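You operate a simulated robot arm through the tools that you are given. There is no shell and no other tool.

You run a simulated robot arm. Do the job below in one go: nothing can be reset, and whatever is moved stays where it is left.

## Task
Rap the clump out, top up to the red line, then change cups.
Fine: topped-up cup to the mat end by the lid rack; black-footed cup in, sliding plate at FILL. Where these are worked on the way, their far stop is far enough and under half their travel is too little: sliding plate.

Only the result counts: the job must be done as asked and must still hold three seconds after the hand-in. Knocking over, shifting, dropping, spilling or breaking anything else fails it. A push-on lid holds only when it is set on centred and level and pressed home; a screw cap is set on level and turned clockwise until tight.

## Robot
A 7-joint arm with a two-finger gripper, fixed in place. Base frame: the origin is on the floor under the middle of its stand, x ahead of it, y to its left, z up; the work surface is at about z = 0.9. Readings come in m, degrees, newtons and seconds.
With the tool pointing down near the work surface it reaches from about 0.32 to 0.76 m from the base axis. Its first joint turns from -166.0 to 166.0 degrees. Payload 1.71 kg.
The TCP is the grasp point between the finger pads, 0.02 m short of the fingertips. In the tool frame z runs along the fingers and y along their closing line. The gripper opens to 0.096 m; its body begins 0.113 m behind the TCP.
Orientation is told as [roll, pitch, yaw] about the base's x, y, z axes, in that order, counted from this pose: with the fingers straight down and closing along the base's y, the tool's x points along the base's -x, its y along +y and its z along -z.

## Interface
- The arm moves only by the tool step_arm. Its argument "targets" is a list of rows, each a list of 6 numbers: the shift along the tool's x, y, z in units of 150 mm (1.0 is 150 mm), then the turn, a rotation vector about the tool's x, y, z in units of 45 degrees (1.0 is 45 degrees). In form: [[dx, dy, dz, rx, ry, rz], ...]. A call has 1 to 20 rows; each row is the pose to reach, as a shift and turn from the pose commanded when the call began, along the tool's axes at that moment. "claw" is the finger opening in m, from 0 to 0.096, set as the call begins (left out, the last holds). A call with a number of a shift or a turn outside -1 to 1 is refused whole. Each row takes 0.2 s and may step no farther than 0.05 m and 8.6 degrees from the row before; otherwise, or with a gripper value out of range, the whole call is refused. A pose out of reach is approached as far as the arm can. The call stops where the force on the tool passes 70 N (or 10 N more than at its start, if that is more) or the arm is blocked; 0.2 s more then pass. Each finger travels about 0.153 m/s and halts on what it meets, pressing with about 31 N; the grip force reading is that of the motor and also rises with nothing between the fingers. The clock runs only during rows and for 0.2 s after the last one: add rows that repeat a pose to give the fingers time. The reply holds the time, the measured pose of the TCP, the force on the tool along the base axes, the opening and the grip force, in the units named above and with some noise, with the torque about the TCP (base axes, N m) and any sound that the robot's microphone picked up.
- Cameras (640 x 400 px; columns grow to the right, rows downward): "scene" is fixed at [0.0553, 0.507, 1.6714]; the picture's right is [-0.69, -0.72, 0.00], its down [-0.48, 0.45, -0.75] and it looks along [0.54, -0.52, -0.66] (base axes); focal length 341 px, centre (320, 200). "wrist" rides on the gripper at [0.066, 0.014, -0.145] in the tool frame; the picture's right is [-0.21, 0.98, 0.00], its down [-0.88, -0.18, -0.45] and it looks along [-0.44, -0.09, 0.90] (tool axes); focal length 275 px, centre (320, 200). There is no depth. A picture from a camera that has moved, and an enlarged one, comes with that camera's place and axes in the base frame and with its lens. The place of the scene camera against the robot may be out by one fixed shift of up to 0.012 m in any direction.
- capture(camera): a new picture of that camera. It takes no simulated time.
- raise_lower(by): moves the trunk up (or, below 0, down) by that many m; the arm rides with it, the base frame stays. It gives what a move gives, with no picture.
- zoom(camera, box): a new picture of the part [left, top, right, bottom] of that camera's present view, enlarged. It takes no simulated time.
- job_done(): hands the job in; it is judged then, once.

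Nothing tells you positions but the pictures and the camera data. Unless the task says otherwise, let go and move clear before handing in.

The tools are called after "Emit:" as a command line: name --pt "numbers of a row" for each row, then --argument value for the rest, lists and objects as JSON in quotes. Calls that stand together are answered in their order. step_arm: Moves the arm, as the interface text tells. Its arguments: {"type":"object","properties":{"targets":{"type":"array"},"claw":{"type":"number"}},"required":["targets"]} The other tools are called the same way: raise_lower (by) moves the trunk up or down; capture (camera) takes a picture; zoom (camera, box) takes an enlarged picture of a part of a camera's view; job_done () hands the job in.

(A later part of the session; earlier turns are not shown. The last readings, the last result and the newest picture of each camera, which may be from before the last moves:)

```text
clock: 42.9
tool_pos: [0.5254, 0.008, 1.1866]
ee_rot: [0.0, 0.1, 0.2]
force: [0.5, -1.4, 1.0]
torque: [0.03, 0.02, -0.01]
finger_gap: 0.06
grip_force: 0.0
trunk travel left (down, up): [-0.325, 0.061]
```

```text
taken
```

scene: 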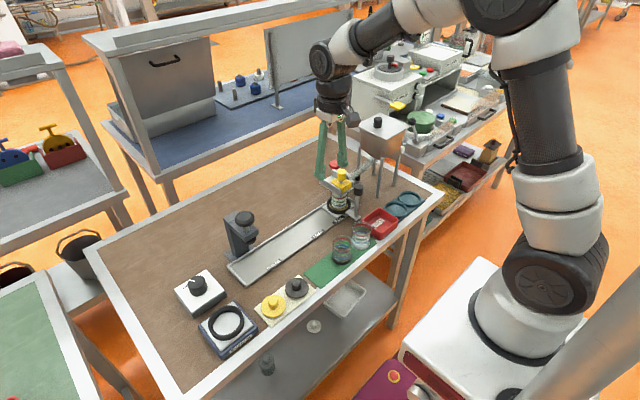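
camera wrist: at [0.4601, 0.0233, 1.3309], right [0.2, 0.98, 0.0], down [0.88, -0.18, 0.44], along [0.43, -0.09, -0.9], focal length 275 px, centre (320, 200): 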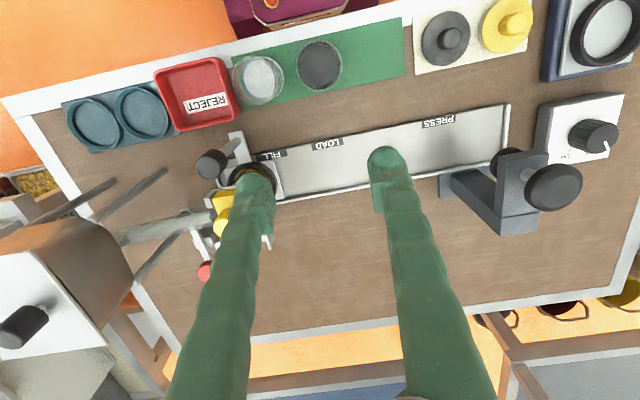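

Emit:
zoom --camera "wrist" --box '[170, 120, 290, 220]'

Emit:
zoom --camera "wrist" --box '[400, 80, 600, 250]'

Emit:
zoom --camera "wrist" --box '[200, 20, 420, 130]'

Emit:
zoom --camera "scene" --box '[210, 190, 330, 290]'

```text
4.00 times, centred on (230, 170) of wrist
camera zoom: at [0.4601, 0.0233, 1.3309], right [0.2, 0.98, 0.0], down [0.88, -0.18, 0.44], along [0.43, -0.09, -0.9], focal length 1101 px, centre (680, 320)
```

zoom: 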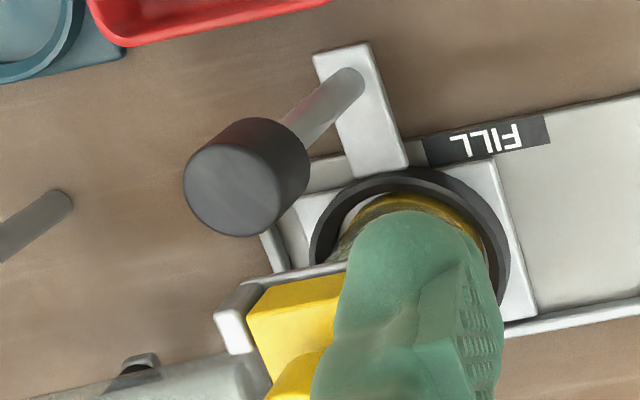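

```text
2.35 times, centred on (500, 165) of wrist
camera zoom: at [0.4601, 0.0233, 1.3309], right [0.2, 0.98, 0.0], down [0.88, -0.18, 0.44], along [0.43, -0.09, -0.9], focal length 648 px, centre (-104, 282)
```

zoom: 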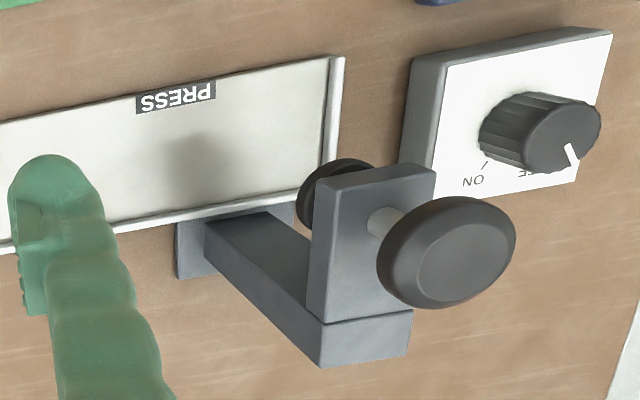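

```text
2.91 times, centred on (310, 75) of wrist
camera zoom: at [0.4601, 0.0233, 1.3309], right [0.2, 0.98, 0.0], down [0.88, -0.18, 0.44], along [0.43, -0.09, -0.9], focal length 801 px, centre (349, 564)
```

zoom: 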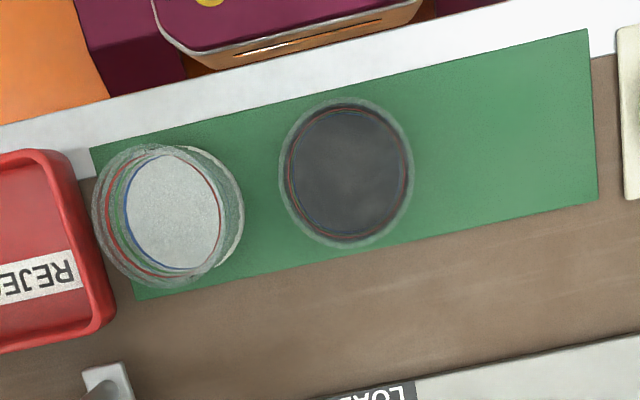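

```text
4.00 times, centred on (270, 240) of scene
camera zoom: at [0.0553, 0.507, 1.6714], right [-0.69, -0.72, 0.0], down [-0.48, 0.45, -0.75], along [0.54, -0.52, -0.66], focal length 1364 px, centre (520, 40)
```

zoom: 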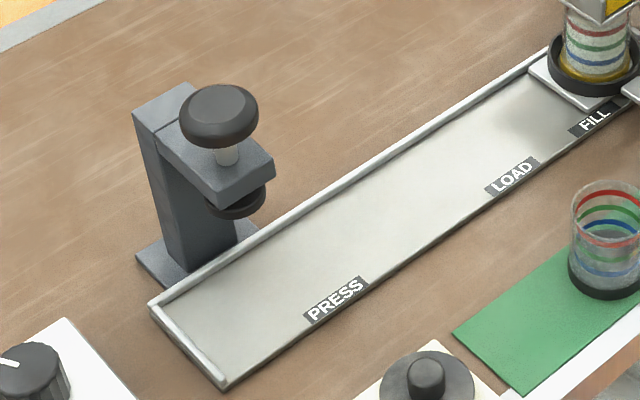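

The handle knob is confirmed at (0.535, -0.118), top z≈1.043. The free mat slot by the lid rack is at about (0.462, 0.10). I'll go to the handle and grip it.

Emit:
step_arm --pt "-0.015 -0.21 0.15 0 0 0" --pt "-0.03 -0.42 0.3 0 0 0" --pt "-0.045 -0.63 0.45 0 0 0" --pt "-0.062 -0.84 0.6 0 0 0" --pt "-0.062 -0.84 0.6 0 0 0" --claw 0.06

Emit:
capture --camera "wrist"

Emit:
zoom --camera "scene" --box '[310, 140, 390, 220]'

```text
clock: 44.1
tool_pos: [0.5318, -0.1198, 1.0964]
ee_rot: [-0.1, 0.1, 0.2]
force: [0.3, -0.6, 0.2]
torque: [0.03, -0.01, 0.01]
finger_gap: 0.0601
grip_force: 0.1
trunk travel left (down, up): [-0.325, 0.061]
```

```text
taken
camera wrist: at [0.468, -0.1036, 1.2417], right [0.2, 0.98, 0.0], down [0.88, -0.18, 0.44], along [0.43, -0.09, -0.9], focal length 275 px, centre (320, 200)
```

wrist: 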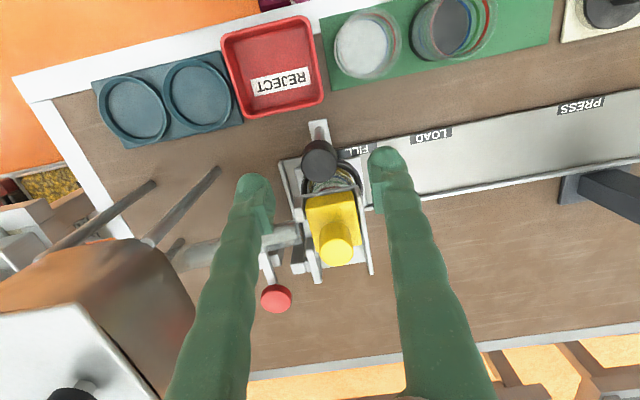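

```text
5.00 times, centred on (350, 180) of scene
camera zoom: at [0.0553, 0.507, 1.6714], right [-0.69, -0.72, 0.0], down [-0.48, 0.45, -0.75], along [0.54, -0.52, -0.66], focal length 1705 px, centre (170, 300)
```

zoom: 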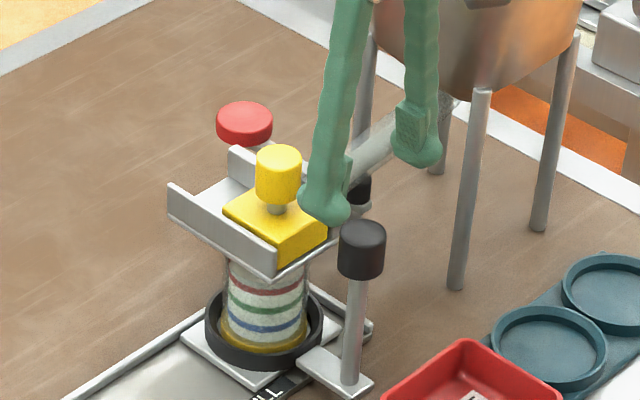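

Emit:
step_arm --pt "-0.01 0.01 0.15 0 0 0" --pt "-0.01 0.013 0.3 0 0 0" --pt "-0.01 0.013 0.443 0 0 0" --pt "-0.01 0.013 0.443 0 0 0" --claw 0.06

Emit:
step_arm --pt "0 0 0 0 0 0" --pt "0 0 0 0 0 0" --pt "0 0 0 0 0 0" --claw 0.0

Emit:
zoom --camera "scene" --box '[310, 140, 390, 220]'

```text
clock: 45.1
tool_pos: [0.5346, -0.115, 1.03]
ee_rot: [-0.1, 0.1, 0.1]
force: [0.0, 0.0, 0.4]
torque: [0.03, 0.0, 0.02]
finger_gap: 0.0599
grip_force: 0.1
trunk travel left (down, up): [-0.325, 0.061]
```

```text
clock: 45.9
tool_pos: [0.5359, -0.1157, 1.0275]
ee_rot: [0.0, 0.3, 0.2]
force: [-1.3, -2.1, -21.2]
torque: [0.02, -0.25, 0.17]
finger_gap: 0.0244
grip_force: 34.7
trunk travel left (down, up): [-0.325, 0.061]
```

```text
5.00 times, centred on (350, 180) of scene
camera zoom: at [0.0553, 0.507, 1.6714], right [-0.69, -0.72, 0.0], down [-0.48, 0.45, -0.75], along [0.54, -0.52, -0.66], focal length 1705 px, centre (170, 300)
```

zoom: 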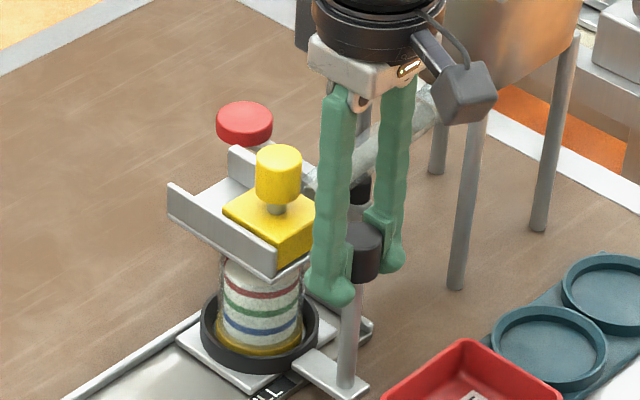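

I'm gripping the handle (gap 24 mm). I'll slide the plate gently toward +y.

Emit:
step_arm --pt "0 0.05 0.015 0 0 0" --pt "0 0.15 0.015 0 0 0" --pt "0 0.27 0.015 0 0 0" --pt "0 0.4 0.015 0 0 0" --pt "0 0.53 0.015 0 0 0" --pt "0 0.65 0.015 0 0 0" --pt "0 0.73 0.015 0 0 0" --pt "0 0.76 0.015 0 0 0" --claw 0.0

Emit:
capture --camera "scene"

Emit:
capture --camera "wrist"

```text
clock: 47.7
tool_pos: [0.5356, -0.0005, 1.0273]
ee_rot: [-0.2, 0.0, 0.2]
force: [-5.4, 0.4, -2.2]
torque: [0.02, -0.77, 0.08]
finger_gap: 0.0245
grip_force: 34.4
trunk travel left (down, up): [-0.325, 0.061]
```

```text
taken
```

scene: 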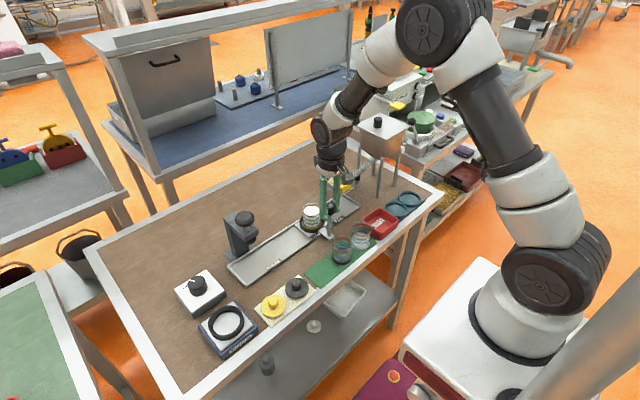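

```text
taken
camera wrist: at [0.4708, 0.0143, 1.1723], right [0.2, 0.98, 0.0], down [0.88, -0.18, 0.44], along [0.43, -0.09, -0.9], focal length 275 px, centre (320, 200)
```

wrist: 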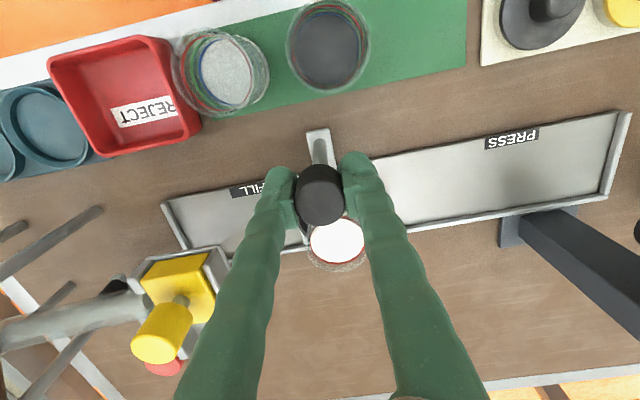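

Emit:
zoom --camera "scene" --box '[295, 195, 345, 245]'

Emit:
zoom --camera "wrist" --box '[280, 190, 400, 290]'

```text
8.00 times, centred on (320, 220) of scene
camera zoom: at [0.0553, 0.507, 1.6714], right [-0.69, -0.72, 0.0], down [-0.48, 0.45, -0.75], along [0.54, -0.52, -0.66], focal length 2728 px, centre (320, 40)
```

zoom: 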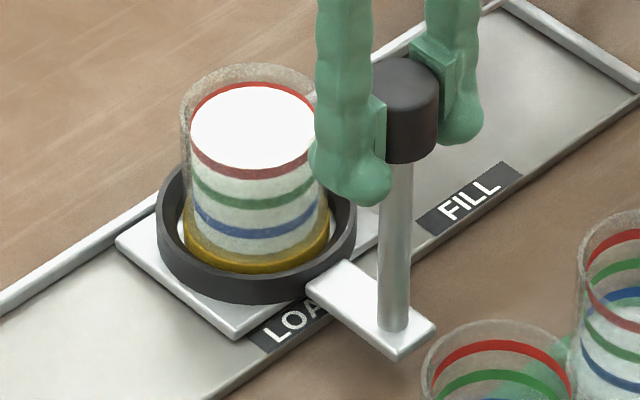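

```text
4.00 times, centred on (340, 240) of wrist
camera zoom: at [0.4708, 0.0143, 1.1723], right [0.2, 0.98, 0.0], down [0.88, -0.18, 0.44], along [0.43, -0.09, -0.9], focal length 1101 px, centre (240, 40)
```

zoom: 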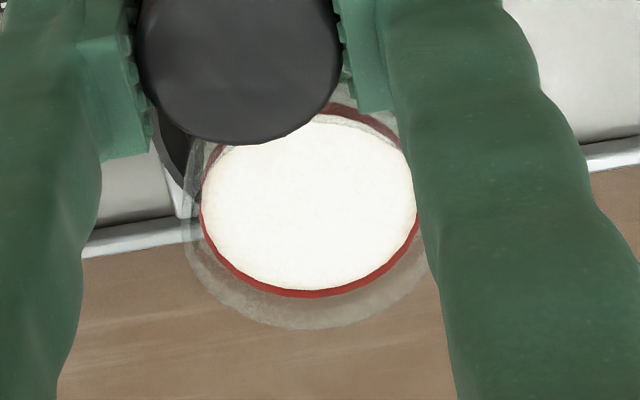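

The level is clearly at the red line and the cup is clear of the gate. I'll slide a bit further so the plate is well past half its travel, but still short of the press.

Emit:
step_arm --pt "0 0.05 0 0 0 0" --pt "0 0.15 0 0 0 0" --pt "0 0.27 0 0 0 0" --pt "0 0.4 0 0 0 0" --pt "0 0.53 0 0 0 0" --pt "0 0.65 0 0 0 0" --pt "0 0.73 0 0 0 0" --pt "0 0.76 0 0 0 0" --claw 0.0

Emit:
capture --camera "scene"

Emit:
capture --camera "wrist"

```text
clock: 49.5
tool_pos: [0.5356, 0.1121, 1.027]
ee_rot: [0.0, 0.0, 0.1]
force: [-3.6, 0.7, -3.9]
torque: [-0.08, 1.0, 0.08]
finger_gap: 0.0245
grip_force: 34.7
trunk travel left (down, up): [-0.325, 0.061]
```

```text
taken
```

scene: 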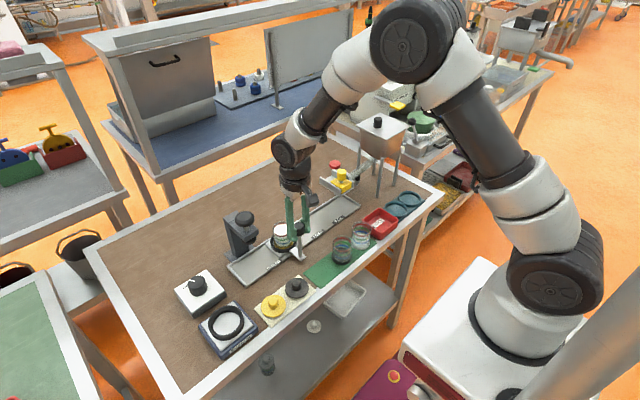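

```text
taken
camera wrist: at [0.4709, 0.1277, 1.1721], right [0.2, 0.98, 0.0], down [0.88, -0.18, 0.44], along [0.43, -0.09, -0.9], focal length 275 px, centre (320, 200)
```

wrist: 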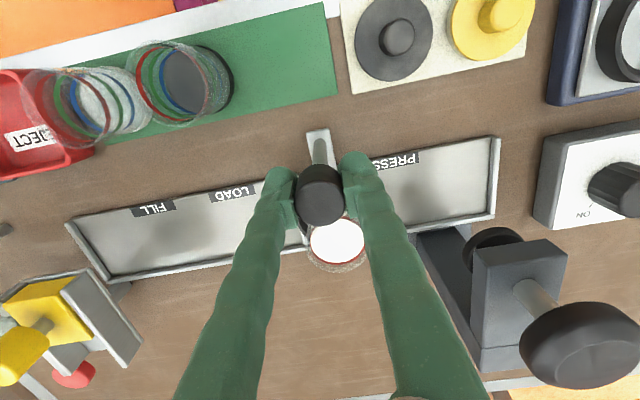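

Emit:
zoom --camera "wrist" --box '[400, 200, 640, 400]'

Emit:
zoom --camera "scene" --box '[210, 190, 320, 290]'

```text
2.00 times, centred on (520, 300) of wrist
camera zoom: at [0.4709, 0.1277, 1.1721], right [0.2, 0.98, 0.0], down [0.88, -0.18, 0.44], along [0.43, -0.09, -0.9], focal length 551 px, centre (-80, 0)
```

zoom: 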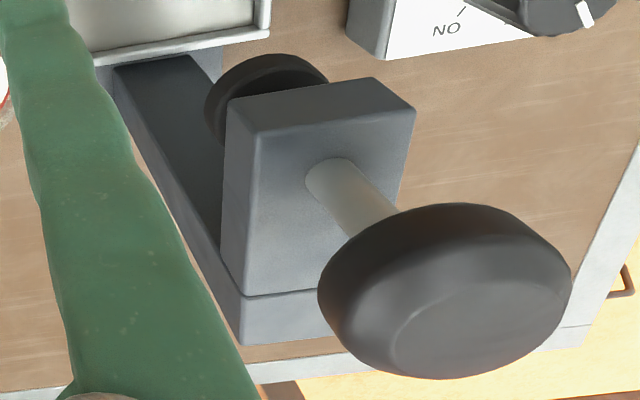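

```text
4.00 times, centred on (265, 240) of scene
camera zoom: at [0.0553, 0.507, 1.6714], right [-0.69, -0.72, 0.0], down [-0.48, 0.45, -0.75], along [0.54, -0.52, -0.66], focal length 1364 px, centre (540, 40)
```

zoom: 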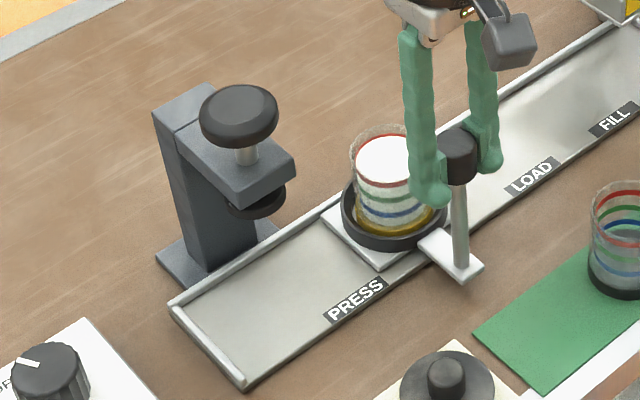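

The press head's nearest corner is at about (0.592, 0.194, 1.046). I'll nudge the plate back 2 cm for extra clearance, still past half travel, then release and rise.

Emit:
step_arm --pt "0 -0.06 0 0 0 0" --pt "0 -0.12 0 0 0 0" --pt "0 -0.12 0 0 0 0" --claw 0.0

Emit:
step_arm --pt "0 0 0 0 0 0" --pt "0 0 0 0 0 0" --pt "0 0 -0.2 0 0 0" --pt "0 0 -0.45 0 0 0" --pt "0 0 -0.75 0 0 0" --pt "0 0 -1.0 0 0 0" --pt "0 0 -1.0 0 0 0" --claw 0.06

Emit:
capture --camera "wrist"

Emit:
zoom --camera "scene" --box '[210, 190, 370, 290]'

```text
clock: 50.3
tool_pos: [0.5349, 0.0946, 1.0264]
ee_rot: [-0.1, 0.1, 0.1]
force: [-7.1, 0.3, -6.0]
torque: [-0.19, -0.16, -0.05]
finger_gap: 0.0245
grip_force: 35.1
trunk travel left (down, up): [-0.325, 0.061]
```

```text
clock: 51.9
tool_pos: [0.5367, 0.0928, 1.1785]
ee_rot: [-0.2, 0.0, 0.1]
force: [-0.3, 0.2, 0.4]
torque: [0.01, 0.0, 0.03]
finger_gap: 0.0601
grip_force: 0.0
trunk travel left (down, up): [-0.325, 0.061]
```

```text
taken
camera wrist: at [0.4724, 0.1076, 1.3232], right [0.2, 0.98, 0.0], down [0.88, -0.18, 0.44], along [0.43, -0.09, -0.9], focal length 275 px, centre (320, 200)
```

wrist: 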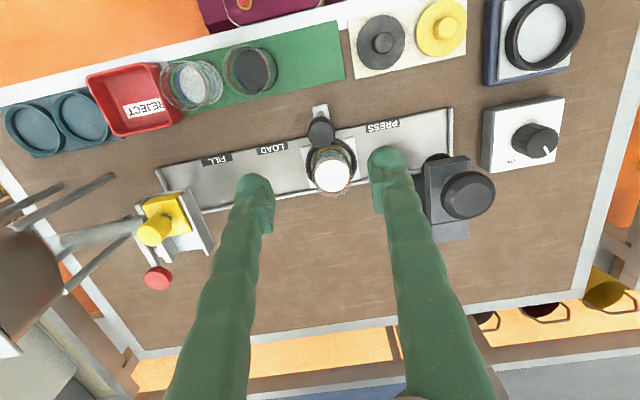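

```text
4.00 times, centred on (290, 240) of scene
camera zoom: at [0.0553, 0.507, 1.6714], right [-0.69, -0.72, 0.0], down [-0.48, 0.45, -0.75], along [0.54, -0.52, -0.66], focal length 1364 px, centre (440, 40)
```

zoom: 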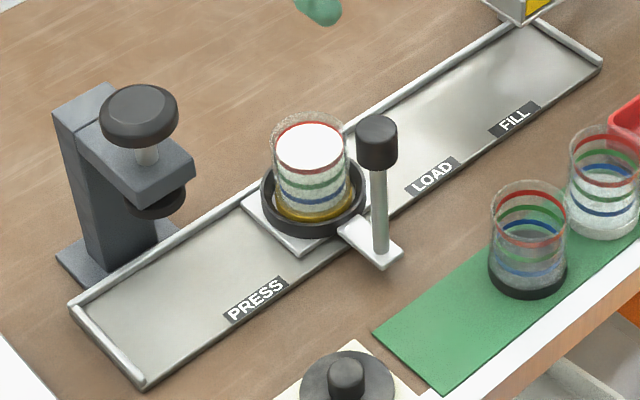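

Emit:
zoom --camera "wrist" --box '[280, 90, 390, 210]'

```text
3.33 times, centred on (335, 150) of wrist
camera zoom: at [0.4724, 0.1076, 1.3232], right [0.2, 0.98, 0.0], down [0.88, -0.18, 0.44], along [0.43, -0.09, -0.9], focal length 918 px, centre (270, 367)
```

zoom: 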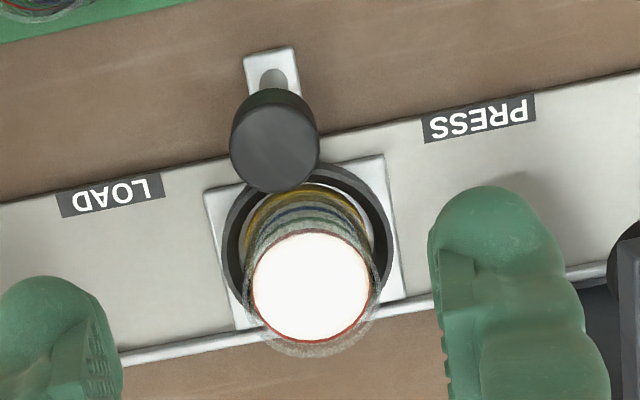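

The cup centre is at about (0.602, 0.097), with the rim near z≈1.007. I'll open wider, move over it and come down to just above the rim.

Emit:
step_arm --pt "-0.22 0.014 0 0 0 0" --pt "-0.435 0.028 0 0 0 0" --pt "-0.435 0.028 0.3 0 0 0" --pt "-0.435 0.028 0.6 0 0 0" --pt "-0.435 0.028 0.85 0 0 0" --pt "-0.435 0.028 0.85 0 0 0" --claw 0.082

Emit:
capture --camera "wrist"

Emit:
zoom --camera "scene" --box '[210, 170, 350, 270]'

```text
clock: 53.3
tool_pos: [0.5972, 0.097, 1.0487]
ee_rot: [0.1, 0.0, 0.2]
force: [0.2, -0.6, 0.3]
torque: [-0.01, -0.06, 0.0]
finger_gap: 0.0819
grip_force: 0.0
trunk travel left (down, up): [-0.325, 0.061]
```

```text
taken
camera wrist: at [0.5329, 0.1125, 1.194], right [0.2, 0.98, 0.0], down [0.88, -0.18, 0.44], along [0.43, -0.09, -0.9], focal length 275 px, centre (320, 200)
```

wrist: 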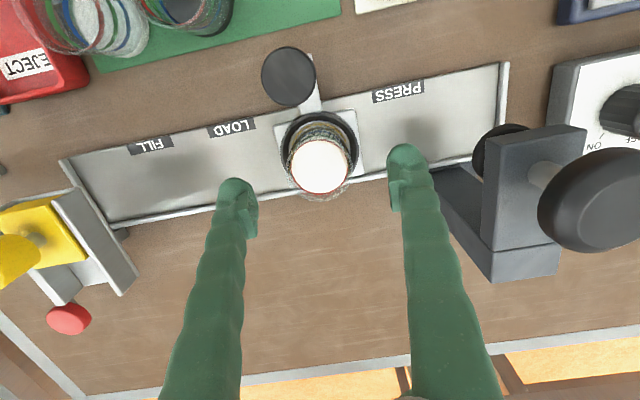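

```text
4.00 times, centred on (280, 220) of scene
camera zoom: at [0.0553, 0.507, 1.6714], right [-0.69, -0.72, 0.0], down [-0.48, 0.45, -0.75], along [0.54, -0.52, -0.66], focal length 1364 px, centre (480, 120)
```

zoom: 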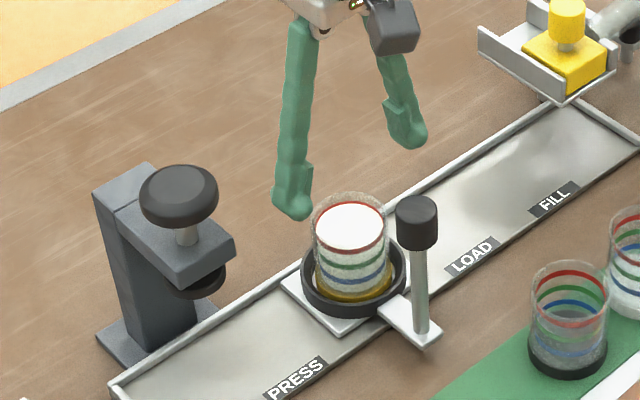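

Emit:
step_arm --pt "-0.032 0.0 0.1 0 0 0" --pt "-0.032 0.0 0.3 0 0 0" --pt "-0.032 0.0 0.5 0 0 0" --pt "-0.032 0.0 0.52 0 0 0" --claw 0.082

Emit:
capture --camera "wrist"

Emit:
zoom --camera "scene" --box '[250, 190, 330, 260]'

```text
clock: 54.3
tool_pos: [0.6054, 0.097, 0.9698]
ee_rot: [0.0, -0.1, 0.1]
force: [0.2, 0.4, 0.5]
torque: [0.01, -0.02, -0.01]
finger_gap: 0.0819
grip_force: 0.0
trunk travel left (down, up): [-0.325, 0.061]
```

```text
taken
camera wrist: at [0.54, 0.1121, 1.1158], right [0.2, 0.98, 0.0], down [0.88, -0.18, 0.44], along [0.43, -0.09, -0.9], focal length 275 px, centre (320, 200)
```

wrist: 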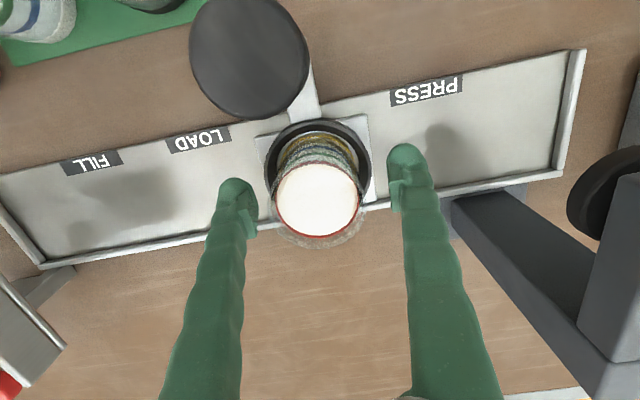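

```text
5.71 times, centred on (290, 225) of scene
camera zoom: at [0.0553, 0.507, 1.6714], right [-0.69, -0.72, 0.0], down [-0.48, 0.45, -0.75], along [0.54, -0.52, -0.66], focal length 1949 px, centre (491, 57)
```

zoom: 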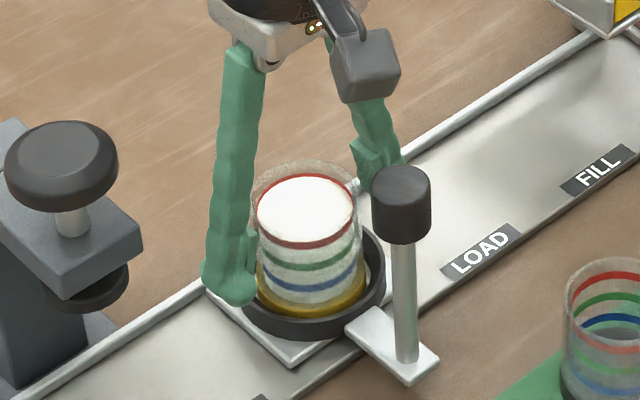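

Emit:
step_arm --pt "0.02 0.0 0 0 0 0" --pt "0.02 0.0 0 0 0 0" --pt "0.02 0.0 0 0 0 0" --pt "0.02 0.0 0 0 0 0" --claw 0.045

Emit:
zoom --camera "scene" --box '[250, 190, 330, 260]'

```text
clock: 55.3
tool_pos: [0.6023, 0.098, 0.972]
ee_rot: [0.0, 0.1, 0.0]
force: [0.0, -0.5, 0.0]
torque: [-0.04, 0.02, -0.01]
finger_gap: 0.0543
grip_force: 30.8
trunk travel left (down, up): [-0.325, 0.061]
```

```text
5.71 times, centred on (290, 225) of scene
camera zoom: at [0.0553, 0.507, 1.6714], right [-0.69, -0.72, 0.0], down [-0.48, 0.45, -0.75], along [0.54, -0.52, -0.66], focal length 1949 px, centre (491, 57)
```

zoom: 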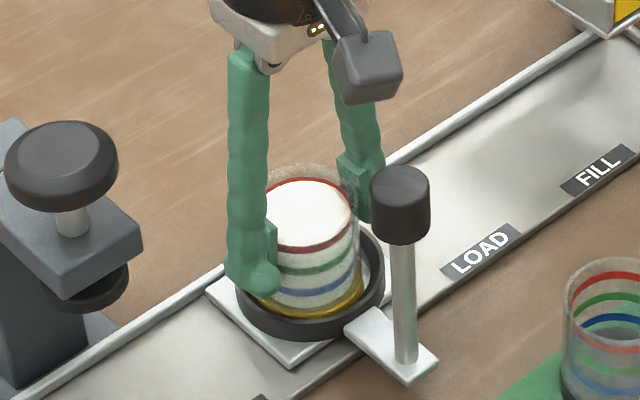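

I have the cup (54 mm, steady grip). I'll lift it straight up smoothly.

Emit:
step_arm --pt "0 0 -0.05 0 0 0" --pt "0 0 -0.15 0 0 0" --pt "0 0 -0.3 0 0 0" --pt "0 0 -0.45 0 0 0" --pt "0 0 -0.6 0 0 0" --pt "0 0 -0.75 0 0 0" --pt "0 0 -0.9 0 0 0" --pt "0 0 -0.98 0 0 0" --pt "0 0 -1.0 0 0 0" --claw 0.045

Emit:
capture --camera "scene"

Emit:
capture --camera "wrist"

```text
clock: 57.3
tool_pos: [0.6009, 0.0977, 1.1221]
ee_rot: [-0.1, 0.1, 0.1]
force: [-0.4, -0.2, -0.3]
torque: [-0.03, -0.02, 0.03]
finger_gap: 0.0539
grip_force: 31.4
trunk travel left (down, up): [-0.325, 0.061]
```

```text
taken
```

scene: 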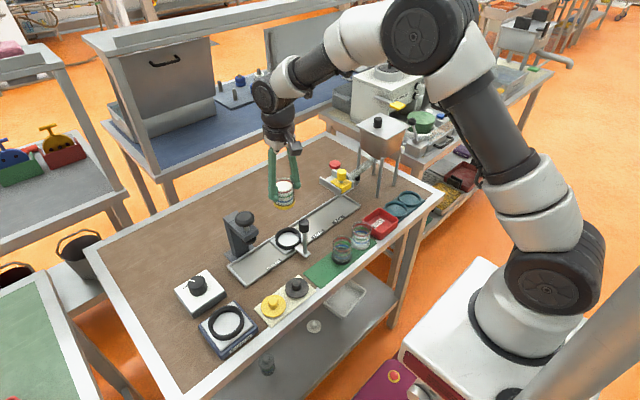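

```text
taken
camera wrist: at [0.537, 0.1133, 1.2675], right [0.2, 0.98, 0.0], down [0.88, -0.18, 0.44], along [0.43, -0.09, -0.9], focal length 275 px, centre (320, 200)
```

wrist: 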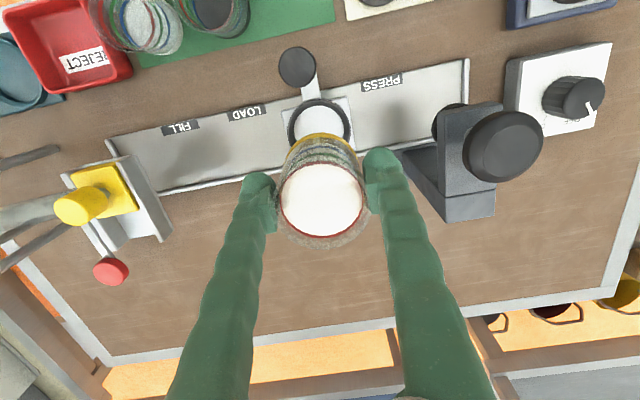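

Emit:
step_arm --pt "0.03 0 -0.04 0 0 0" --pt "0.1 0.005 -0.09 0 0 0" --pt "0.2 0.005 -0.13 0 0 0" --pt "0.32 0.01 -0.13 0 0 0" --pt "0.46 0.01 -0.13 0 0 0" --pt "0.6 0.01 -0.13 0 0 0" --pt "0.73 0.015 -0.13 0 0 0" --pt "0.84 0.015 -0.13 0 0 0" --pt "0.9 0.015 -0.13 0 0 0" --pt "0.927 0.015 -0.13 0 0 0" --pt "0.927 0.015 -0.13 0 0 0" --claw 0.045

Emit:
capture --camera "wrist"

Emit:
zoom --camera "scene" --box '[230, 190, 390, 310]'

```text
clock: 59.7
tool_pos: [0.4636, 0.0999, 1.1406]
ee_rot: [0.0, 0.1, 0.1]
force: [0.2, 0.9, -0.6]
torque: [-0.01, 0.03, -0.01]
finger_gap: 0.0535
grip_force: 30.6
trunk travel left (down, up): [-0.325, 0.061]
```

```text
taken
camera wrist: at [0.3991, 0.1152, 1.2861], right [0.2, 0.98, 0.0], down [0.88, -0.18, 0.44], along [0.43, -0.09, -0.9], focal length 275 px, centre (320, 200)
```

wrist: 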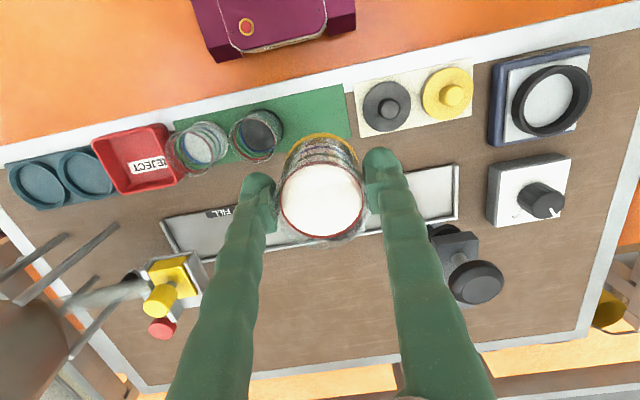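

```text
3.33 times, centred on (310, 250) of scene
camera zoom: at [0.0553, 0.507, 1.6714], right [-0.69, -0.72, 0.0], down [-0.48, 0.45, -0.75], along [0.54, -0.52, -0.66], focal length 1137 px, centre (353, 33)
```

zoom: 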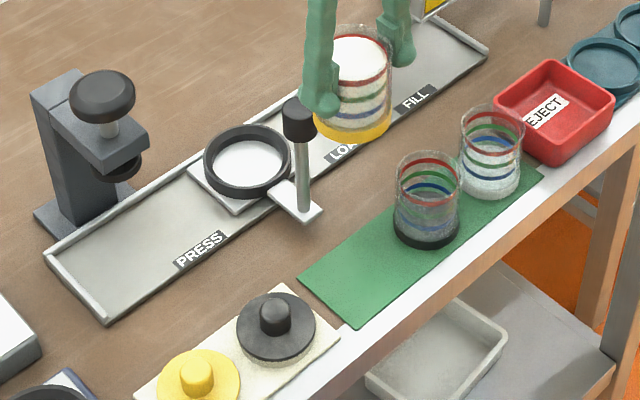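

The cup is held high over the mat. To keep the fingers clear of the black-footed cup when I release, I'll turn the gripper 45° about the cup's axis before lowering at (0.463, 0.105).

Emit:
step_arm --pt "0 0.01 0 0 0 0.14" --pt "0 0.02 0 0 0 0.3" --pt "0 0.034 0 0 0 0.47" --pt "0 0.034 0 0 0 0.64" --pt "0 0.034 0 0 0 0.8" --pt "0 0.034 0 0 0 0.93" --pt "0 0.034 0 0 0 1.0" --pt "0 0.034 0 0 0 1.0" --claw 0.045

Emit:
capture --camera "wrist"

```text
clock: 61.5
tool_pos: [0.4637, 0.1061, 1.14]
ee_rot: [-0.1, 0.0, -44.9]
force: [0.4, 0.1, -1.0]
torque: [-0.01, -0.05, 0.0]
finger_gap: 0.0537
grip_force: 31.2
trunk travel left (down, up): [-0.325, 0.061]
```

```text
taken
camera wrist: at [0.428, 0.1628, 1.286], right [0.84, 0.55, 0.0], down [0.49, -0.75, 0.44], along [0.24, -0.37, -0.9], focal length 275 px, centre (320, 200)
```

wrist: 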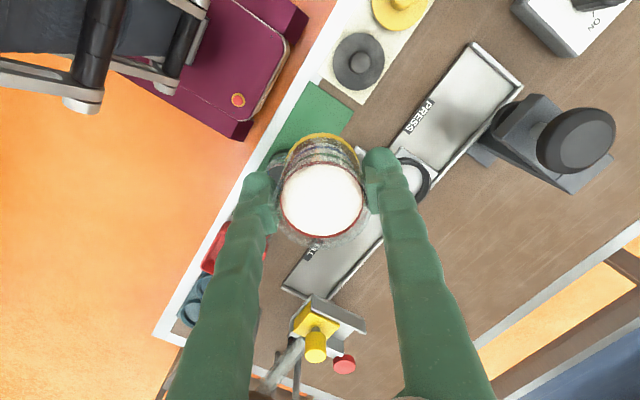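

Emit:
step_arm --pt "0 0 0.06 0 0 0" --pt "0 0 0.18 0 0 0" --pt "0 0 0.33 0 0 0" --pt "0 0 0.48 0 0 0" --pt "0 0 0.63 0 0 0" --pt "0 0 0.78 0 0 0" --pt "0 0 0.9 0 0 0" --pt "0 0 0.97 0 0 0" --pt "0 0 1.0 0 0 0" --pt "0 0 1.0 0 0 0" --claw 0.045

Emit:
zoom --camera "scene" --box '[270, 210, 390, 300]'

Emit:
capture --camera "wrist"

```text
clock: 63.7
tool_pos: [0.4622, 0.1035, 0.9902]
ee_rot: [-0.1, -0.1, -45.0]
force: [-0.3, 0.6, -0.4]
torque: [0.01, 0.02, -0.02]
finger_gap: 0.0531
grip_force: 31.1
trunk travel left (down, up): [-0.325, 0.061]
```

```text
4.44 times, centred on (330, 255) of scene
camera zoom: at [0.0553, 0.507, 1.6714], right [-0.69, -0.72, 0.0], down [-0.48, 0.45, -0.75], along [0.54, -0.52, -0.66], focal length 1516 px, centre (276, -44)
```

zoom: 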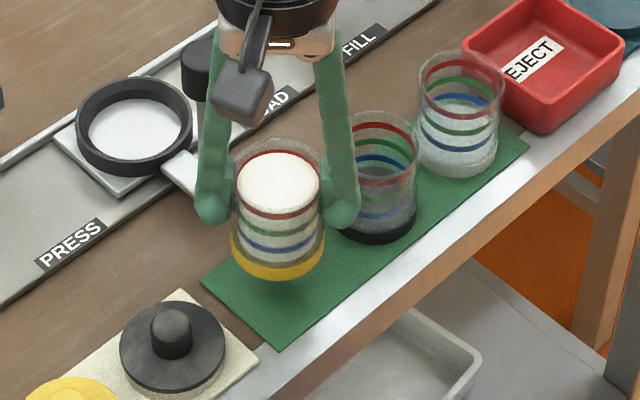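

```text
taken
camera wrist: at [0.427, 0.1619, 1.1355], right [0.84, 0.55, 0.0], down [0.49, -0.75, 0.44], along [0.24, -0.37, -0.9], focal length 275 px, centre (320, 200)
```

wrist: 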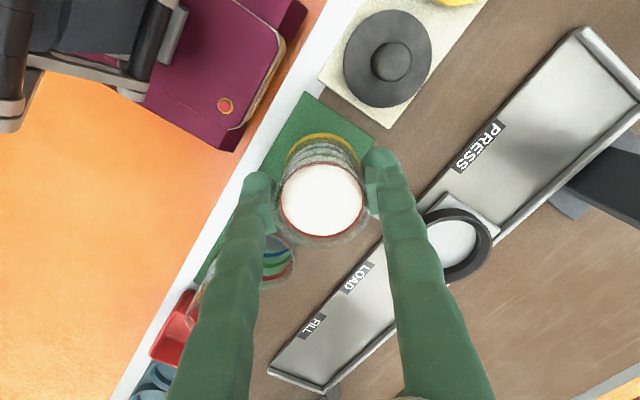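

Emit:
step_arm --pt "0 0 0.03 0 0 0" --pt "0 0 0.07 0 0 0" --pt "0 0 0.1 0 0 0" --pt "0 0 0.12 0 0 0" --claw 0.045

Emit:
zoom --camera "scene" --box '[300, 220, 370, 290]'

```text
clock: 64.7
tool_pos: [0.4633, 0.1056, 0.9734]
ee_rot: [-0.1, 0.0, -45.0]
force: [-0.4, -0.5, -0.8]
torque: [-0.01, 0.03, -0.03]
finger_gap: 0.0533
grip_force: 31.2
trunk travel left (down, up): [-0.325, 0.061]
```

```text
5.71 times, centred on (335, 255) of scene
camera zoom: at [0.0553, 0.507, 1.6714], right [-0.69, -0.72, 0.0], down [-0.48, 0.45, -0.75], along [0.54, -0.52, -0.66], focal length 1949 px, centre (234, -114)
```

zoom: 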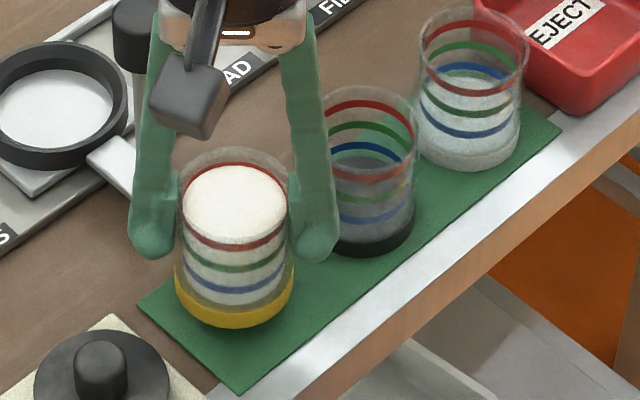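

Emit:
step_arm --pt "0 0 0.02 0 0 0" --pt "0 0 0.04 0 0 0" --pt "0 0 0.055 0 0 0" --claw 0.045

Emit:
step_arm --pt "0 0 0.014 0 0 0" --pt "0 0 0.02 0 0 0" --claw 0.045

Emit:
zoom --camera "scene" --box '[300, 220, 370, 290]'

```text
clock: 65.5
tool_pos: [0.4631, 0.1059, 0.9644]
ee_rot: [-0.1, 0.0, -45.0]
force: [-0.6, -0.6, -0.4]
torque: [-0.02, 0.01, -0.01]
finger_gap: 0.0532
grip_force: 30.7
trunk travel left (down, up): [-0.325, 0.061]
```

```text
clock: 66.1
tool_pos: [0.463, 0.1062, 0.962]
ee_rot: [-0.1, 0.0, -44.9]
force: [0.6, 0.1, -0.7]
torque: [0.06, 0.0, 0.01]
finger_gap: 0.0534
grip_force: 30.6
trunk travel left (down, up): [-0.325, 0.061]
```

```text
5.71 times, centred on (335, 255) of scene
camera zoom: at [0.0553, 0.507, 1.6714], right [-0.69, -0.72, 0.0], down [-0.48, 0.45, -0.75], along [0.54, -0.52, -0.66], focal length 1949 px, centre (234, -114)
```

zoom: 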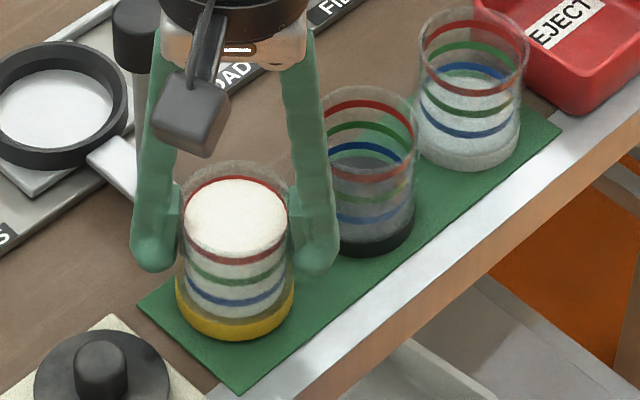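

Emit:
step_arm --pt "0 0 0.01 0 0 0" --pt "0 0 0.02 0 0 0" --claw 0.045

Emit:
step_arm --pt "0 0 0.01 0 0 0" --pt "0 0 0.02 0 0 0" --claw 0.045

Emit:
zoom --camera "scene" --box '[300, 220, 370, 290]'

```text
clock: 66.7
tool_pos: [0.463, 0.106, 0.9586]
ee_rot: [-0.1, 0.0, -45.0]
force: [-0.1, -0.3, -1.2]
torque: [-0.04, 0.02, 0.02]
finger_gap: 0.053
grip_force: 30.5
trunk travel left (down, up): [-0.325, 0.061]
```

```text
clock: 67.3
tool_pos: [0.4628, 0.1054, 0.9563]
ee_rot: [0.1, 0.0, -44.9]
force: [-1.3, 2.6, 20.7]
torque: [-0.22, 0.32, -0.19]
finger_gap: 0.053
grip_force: 30.9
trunk travel left (down, up): [-0.325, 0.061]
```

```text
5.71 times, centred on (335, 255) of scene
camera zoom: at [0.0553, 0.507, 1.6714], right [-0.69, -0.72, 0.0], down [-0.48, 0.45, -0.75], along [0.54, -0.52, -0.66], focal length 1949 px, centre (234, -114)
```

zoom: 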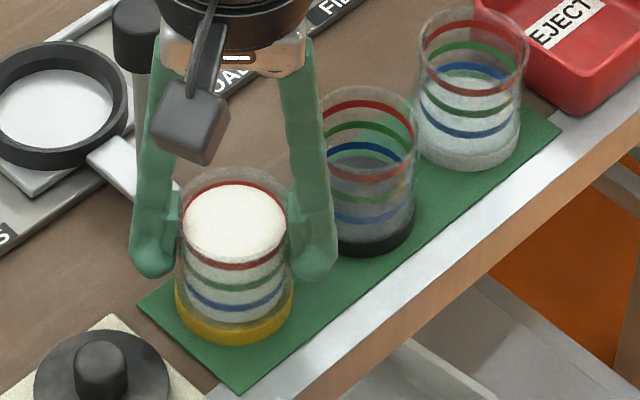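

The cup is seated on the mat (20 N contact). I'll ease the pressure, open, and rise straight up.

Emit:
step_arm --pt "0 0 -0.01 0 0 0" --pt "0 0 -0.01 0 0 0" --claw 0.045

Emit:
step_arm --pt "0 0 0 0 0 0" --pt "0 0 0 0 0 0" --pt "0 0 0 0 0 0" --claw 0.074

Emit:
zoom --camera "scene" --box '[300, 220, 370, 290]'

Emit:
capture --camera "wrist"

```text
clock: 67.9
tool_pos: [0.4627, 0.1053, 0.9579]
ee_rot: [-0.1, 0.0, -45.0]
force: [0.9, 3.7, 9.6]
torque: [0.28, 0.01, -0.07]
finger_gap: 0.0531
grip_force: 31.0
trunk travel left (down, up): [-0.325, 0.061]
```

```text
clock: 68.7
tool_pos: [0.463, 0.1059, 0.9581]
ee_rot: [-0.2, 0.0, -44.9]
force: [0.1, 0.2, -1.0]
torque: [0.01, -0.02, -0.01]
finger_gap: 0.0739
grip_force: 0.1
trunk travel left (down, up): [-0.325, 0.061]
```

```text
5.71 times, centred on (335, 255) of scene
camera zoom: at [0.0553, 0.507, 1.6714], right [-0.69, -0.72, 0.0], down [-0.48, 0.45, -0.75], along [0.54, -0.52, -0.66], focal length 1949 px, centre (234, -114)
```

zoom: 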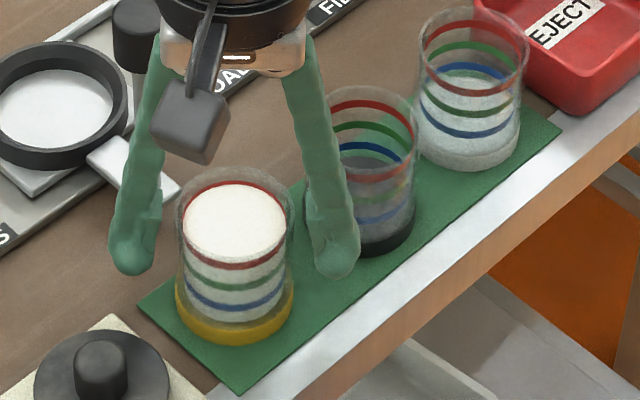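

```text
taken
camera wrist: at [0.4277, 0.1627, 1.103], right [0.84, 0.55, 0.0], down [0.49, -0.75, 0.45], along [0.24, -0.37, -0.9], focal length 275 px, centre (320, 200)
```

wrist: 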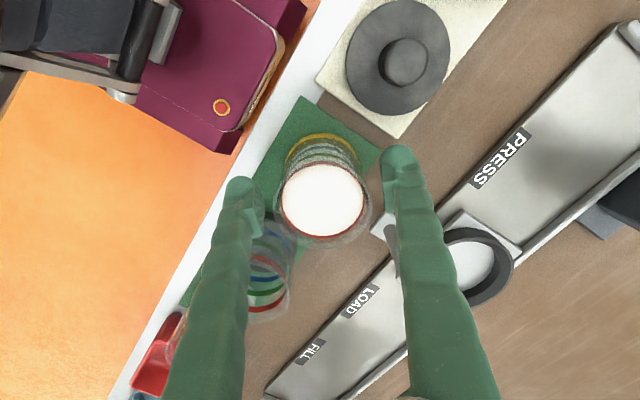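

Emit:
step_arm --pt "0 0 -0.1 0 0 0" --pt "0 0 -0.3 0 0 0" --pt "0 0 -0.55 0 0 0" --pt "0 0 -0.8 0 0 0" --pt "0 0 -1.0 0 0 0" --pt "0 0 -1.0 0 0 0" --claw 0.074

Emit:
capture --camera "wrist"

Emit:
zoom --camera "scene" --box '[260, 200, 400, 300]'

```text
clock: 70.1
tool_pos: [0.4627, 0.1058, 1.1069]
ee_rot: [-0.1, 0.1, -44.9]
force: [0.4, -0.2, -0.7]
torque: [0.0, -0.05, 0.0]
finger_gap: 0.0741
grip_force: 0.0
trunk travel left (down, up): [-0.325, 0.061]
```

```text
taken
camera wrist: at [0.4283, 0.1631, 1.2519], right [0.84, 0.55, 0.0], down [0.49, -0.75, 0.44], along [0.24, -0.37, -0.9], focal length 275 px, centre (320, 200)
```

wrist: 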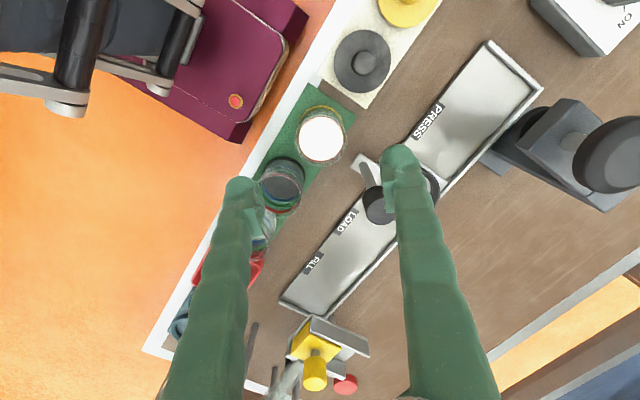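

```text
4.00 times, centred on (330, 250) of scene
camera zoom: at [0.0553, 0.507, 1.6714], right [-0.69, -0.72, 0.0], down [-0.48, 0.45, -0.75], along [0.54, -0.52, -0.66], focal length 1364 px, centre (280, 0)
```

zoom: 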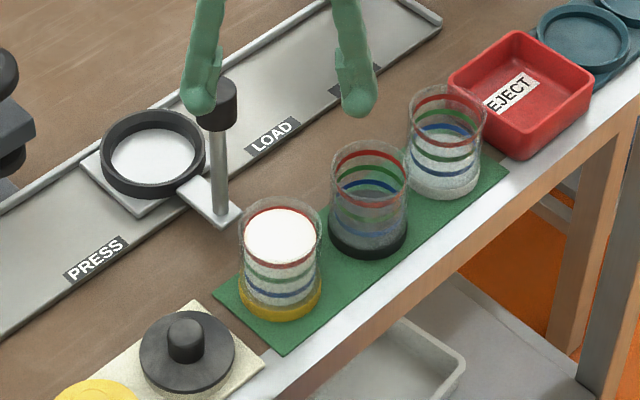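

The topped-up cup stands cleanly at the mat end by the lid rack. Next I'll move over the black-footed cup at about (0.4615, 0.022).

Emit:
step_arm --pt "-0.13 -0.133 0 0 0 0" --pt "-0.26 -0.267 0 0 0 0" --pt "-0.39 -0.4 0 0 0 0" --pt "-0.39 -0.4 0 0 0 0" --claw 0.08

Emit:
zoom --camera "wrist" --box '[240, 80, 400, 260]'

Emit:
capture --camera "wrist"

```text
clock: 71.1
tool_pos: [0.4642, 0.0226, 1.107]
ee_rot: [-0.1, 0.1, -44.8]
force: [0.1, 0.3, -0.5]
torque: [-0.05, -0.03, -0.01]
finger_gap: 0.0802
grip_force: 0.0
trunk travel left (down, up): [-0.325, 0.061]
```

```text
2.22 times, centred on (320, 170) of wrist
camera zoom: at [0.4278, 0.0791, 1.2516], right [0.84, 0.55, 0.0], down [0.49, -0.75, 0.44], along [0.24, -0.37, -0.9], focal length 612 px, centre (320, 267)
```

zoom: 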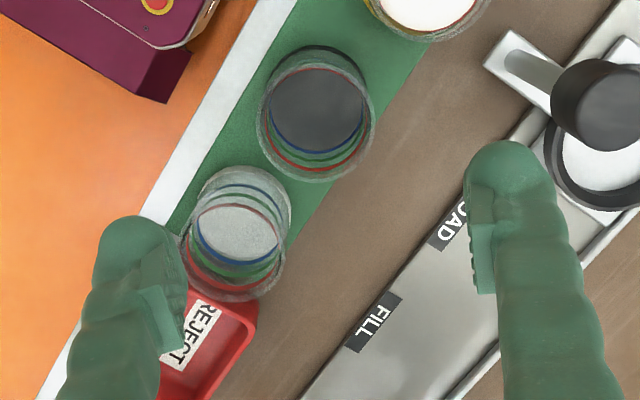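

```text
taken
camera wrist: at [0.4278, 0.0791, 1.2516], right [0.84, 0.55, 0.0], down [0.49, -0.75, 0.44], along [0.24, -0.37, -0.9], focal length 275 px, centre (320, 200)
```

wrist: 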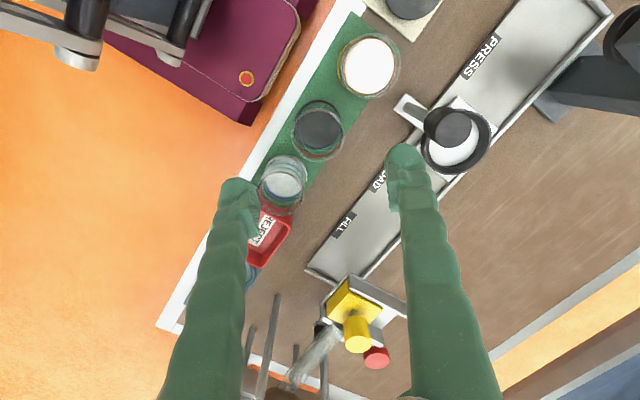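

Emit:
step_arm --pt "0.01 -0.01 0.2 0 0 0" --pt "0.01 -0.01 0.4 0 0 0" --pt "0.01 -0.01 0.52 0 0 0" --pt "0.01 -0.01 0.52 0 0 0" --claw 0.08

Emit:
capture --camera "wrist"

Emit:
zoom --camera "scene" --box '[300, 200, 400, 280]'

```text
clock: 72.1
tool_pos: [0.46, 0.0228, 1.0301]
ee_rot: [-0.1, 0.0, -45.0]
force: [-0.2, -0.2, 0.0]
torque: [0.01, 0.0, -0.01]
finger_gap: 0.0802
grip_force: 0.0
trunk travel left (down, up): [-0.325, 0.061]
```

```text
taken
camera wrist: at [0.4249, 0.0799, 1.175], right [0.84, 0.55, 0.0], down [0.49, -0.75, 0.44], along [0.24, -0.37, -0.9], focal length 275 px, centre (320, 200)
```

wrist: 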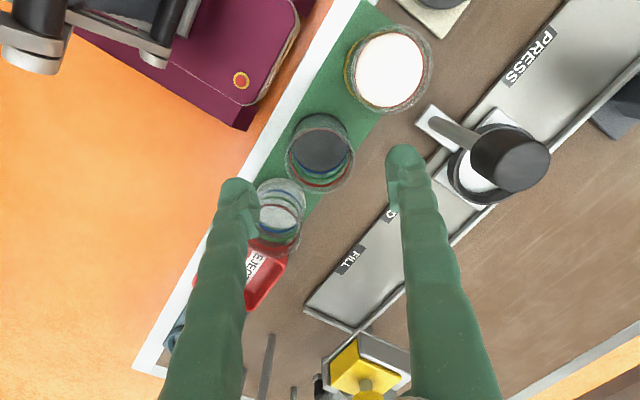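

```text
5.00 times, centred on (350, 240) of scene
camera zoom: at [0.0553, 0.507, 1.6714], right [-0.69, -0.72, 0.0], down [-0.48, 0.45, -0.75], along [0.54, -0.52, -0.66], focal length 1705 px, centre (170, 0)
```

zoom: 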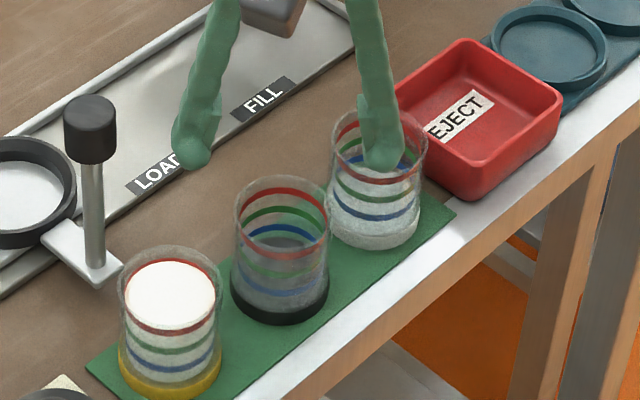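

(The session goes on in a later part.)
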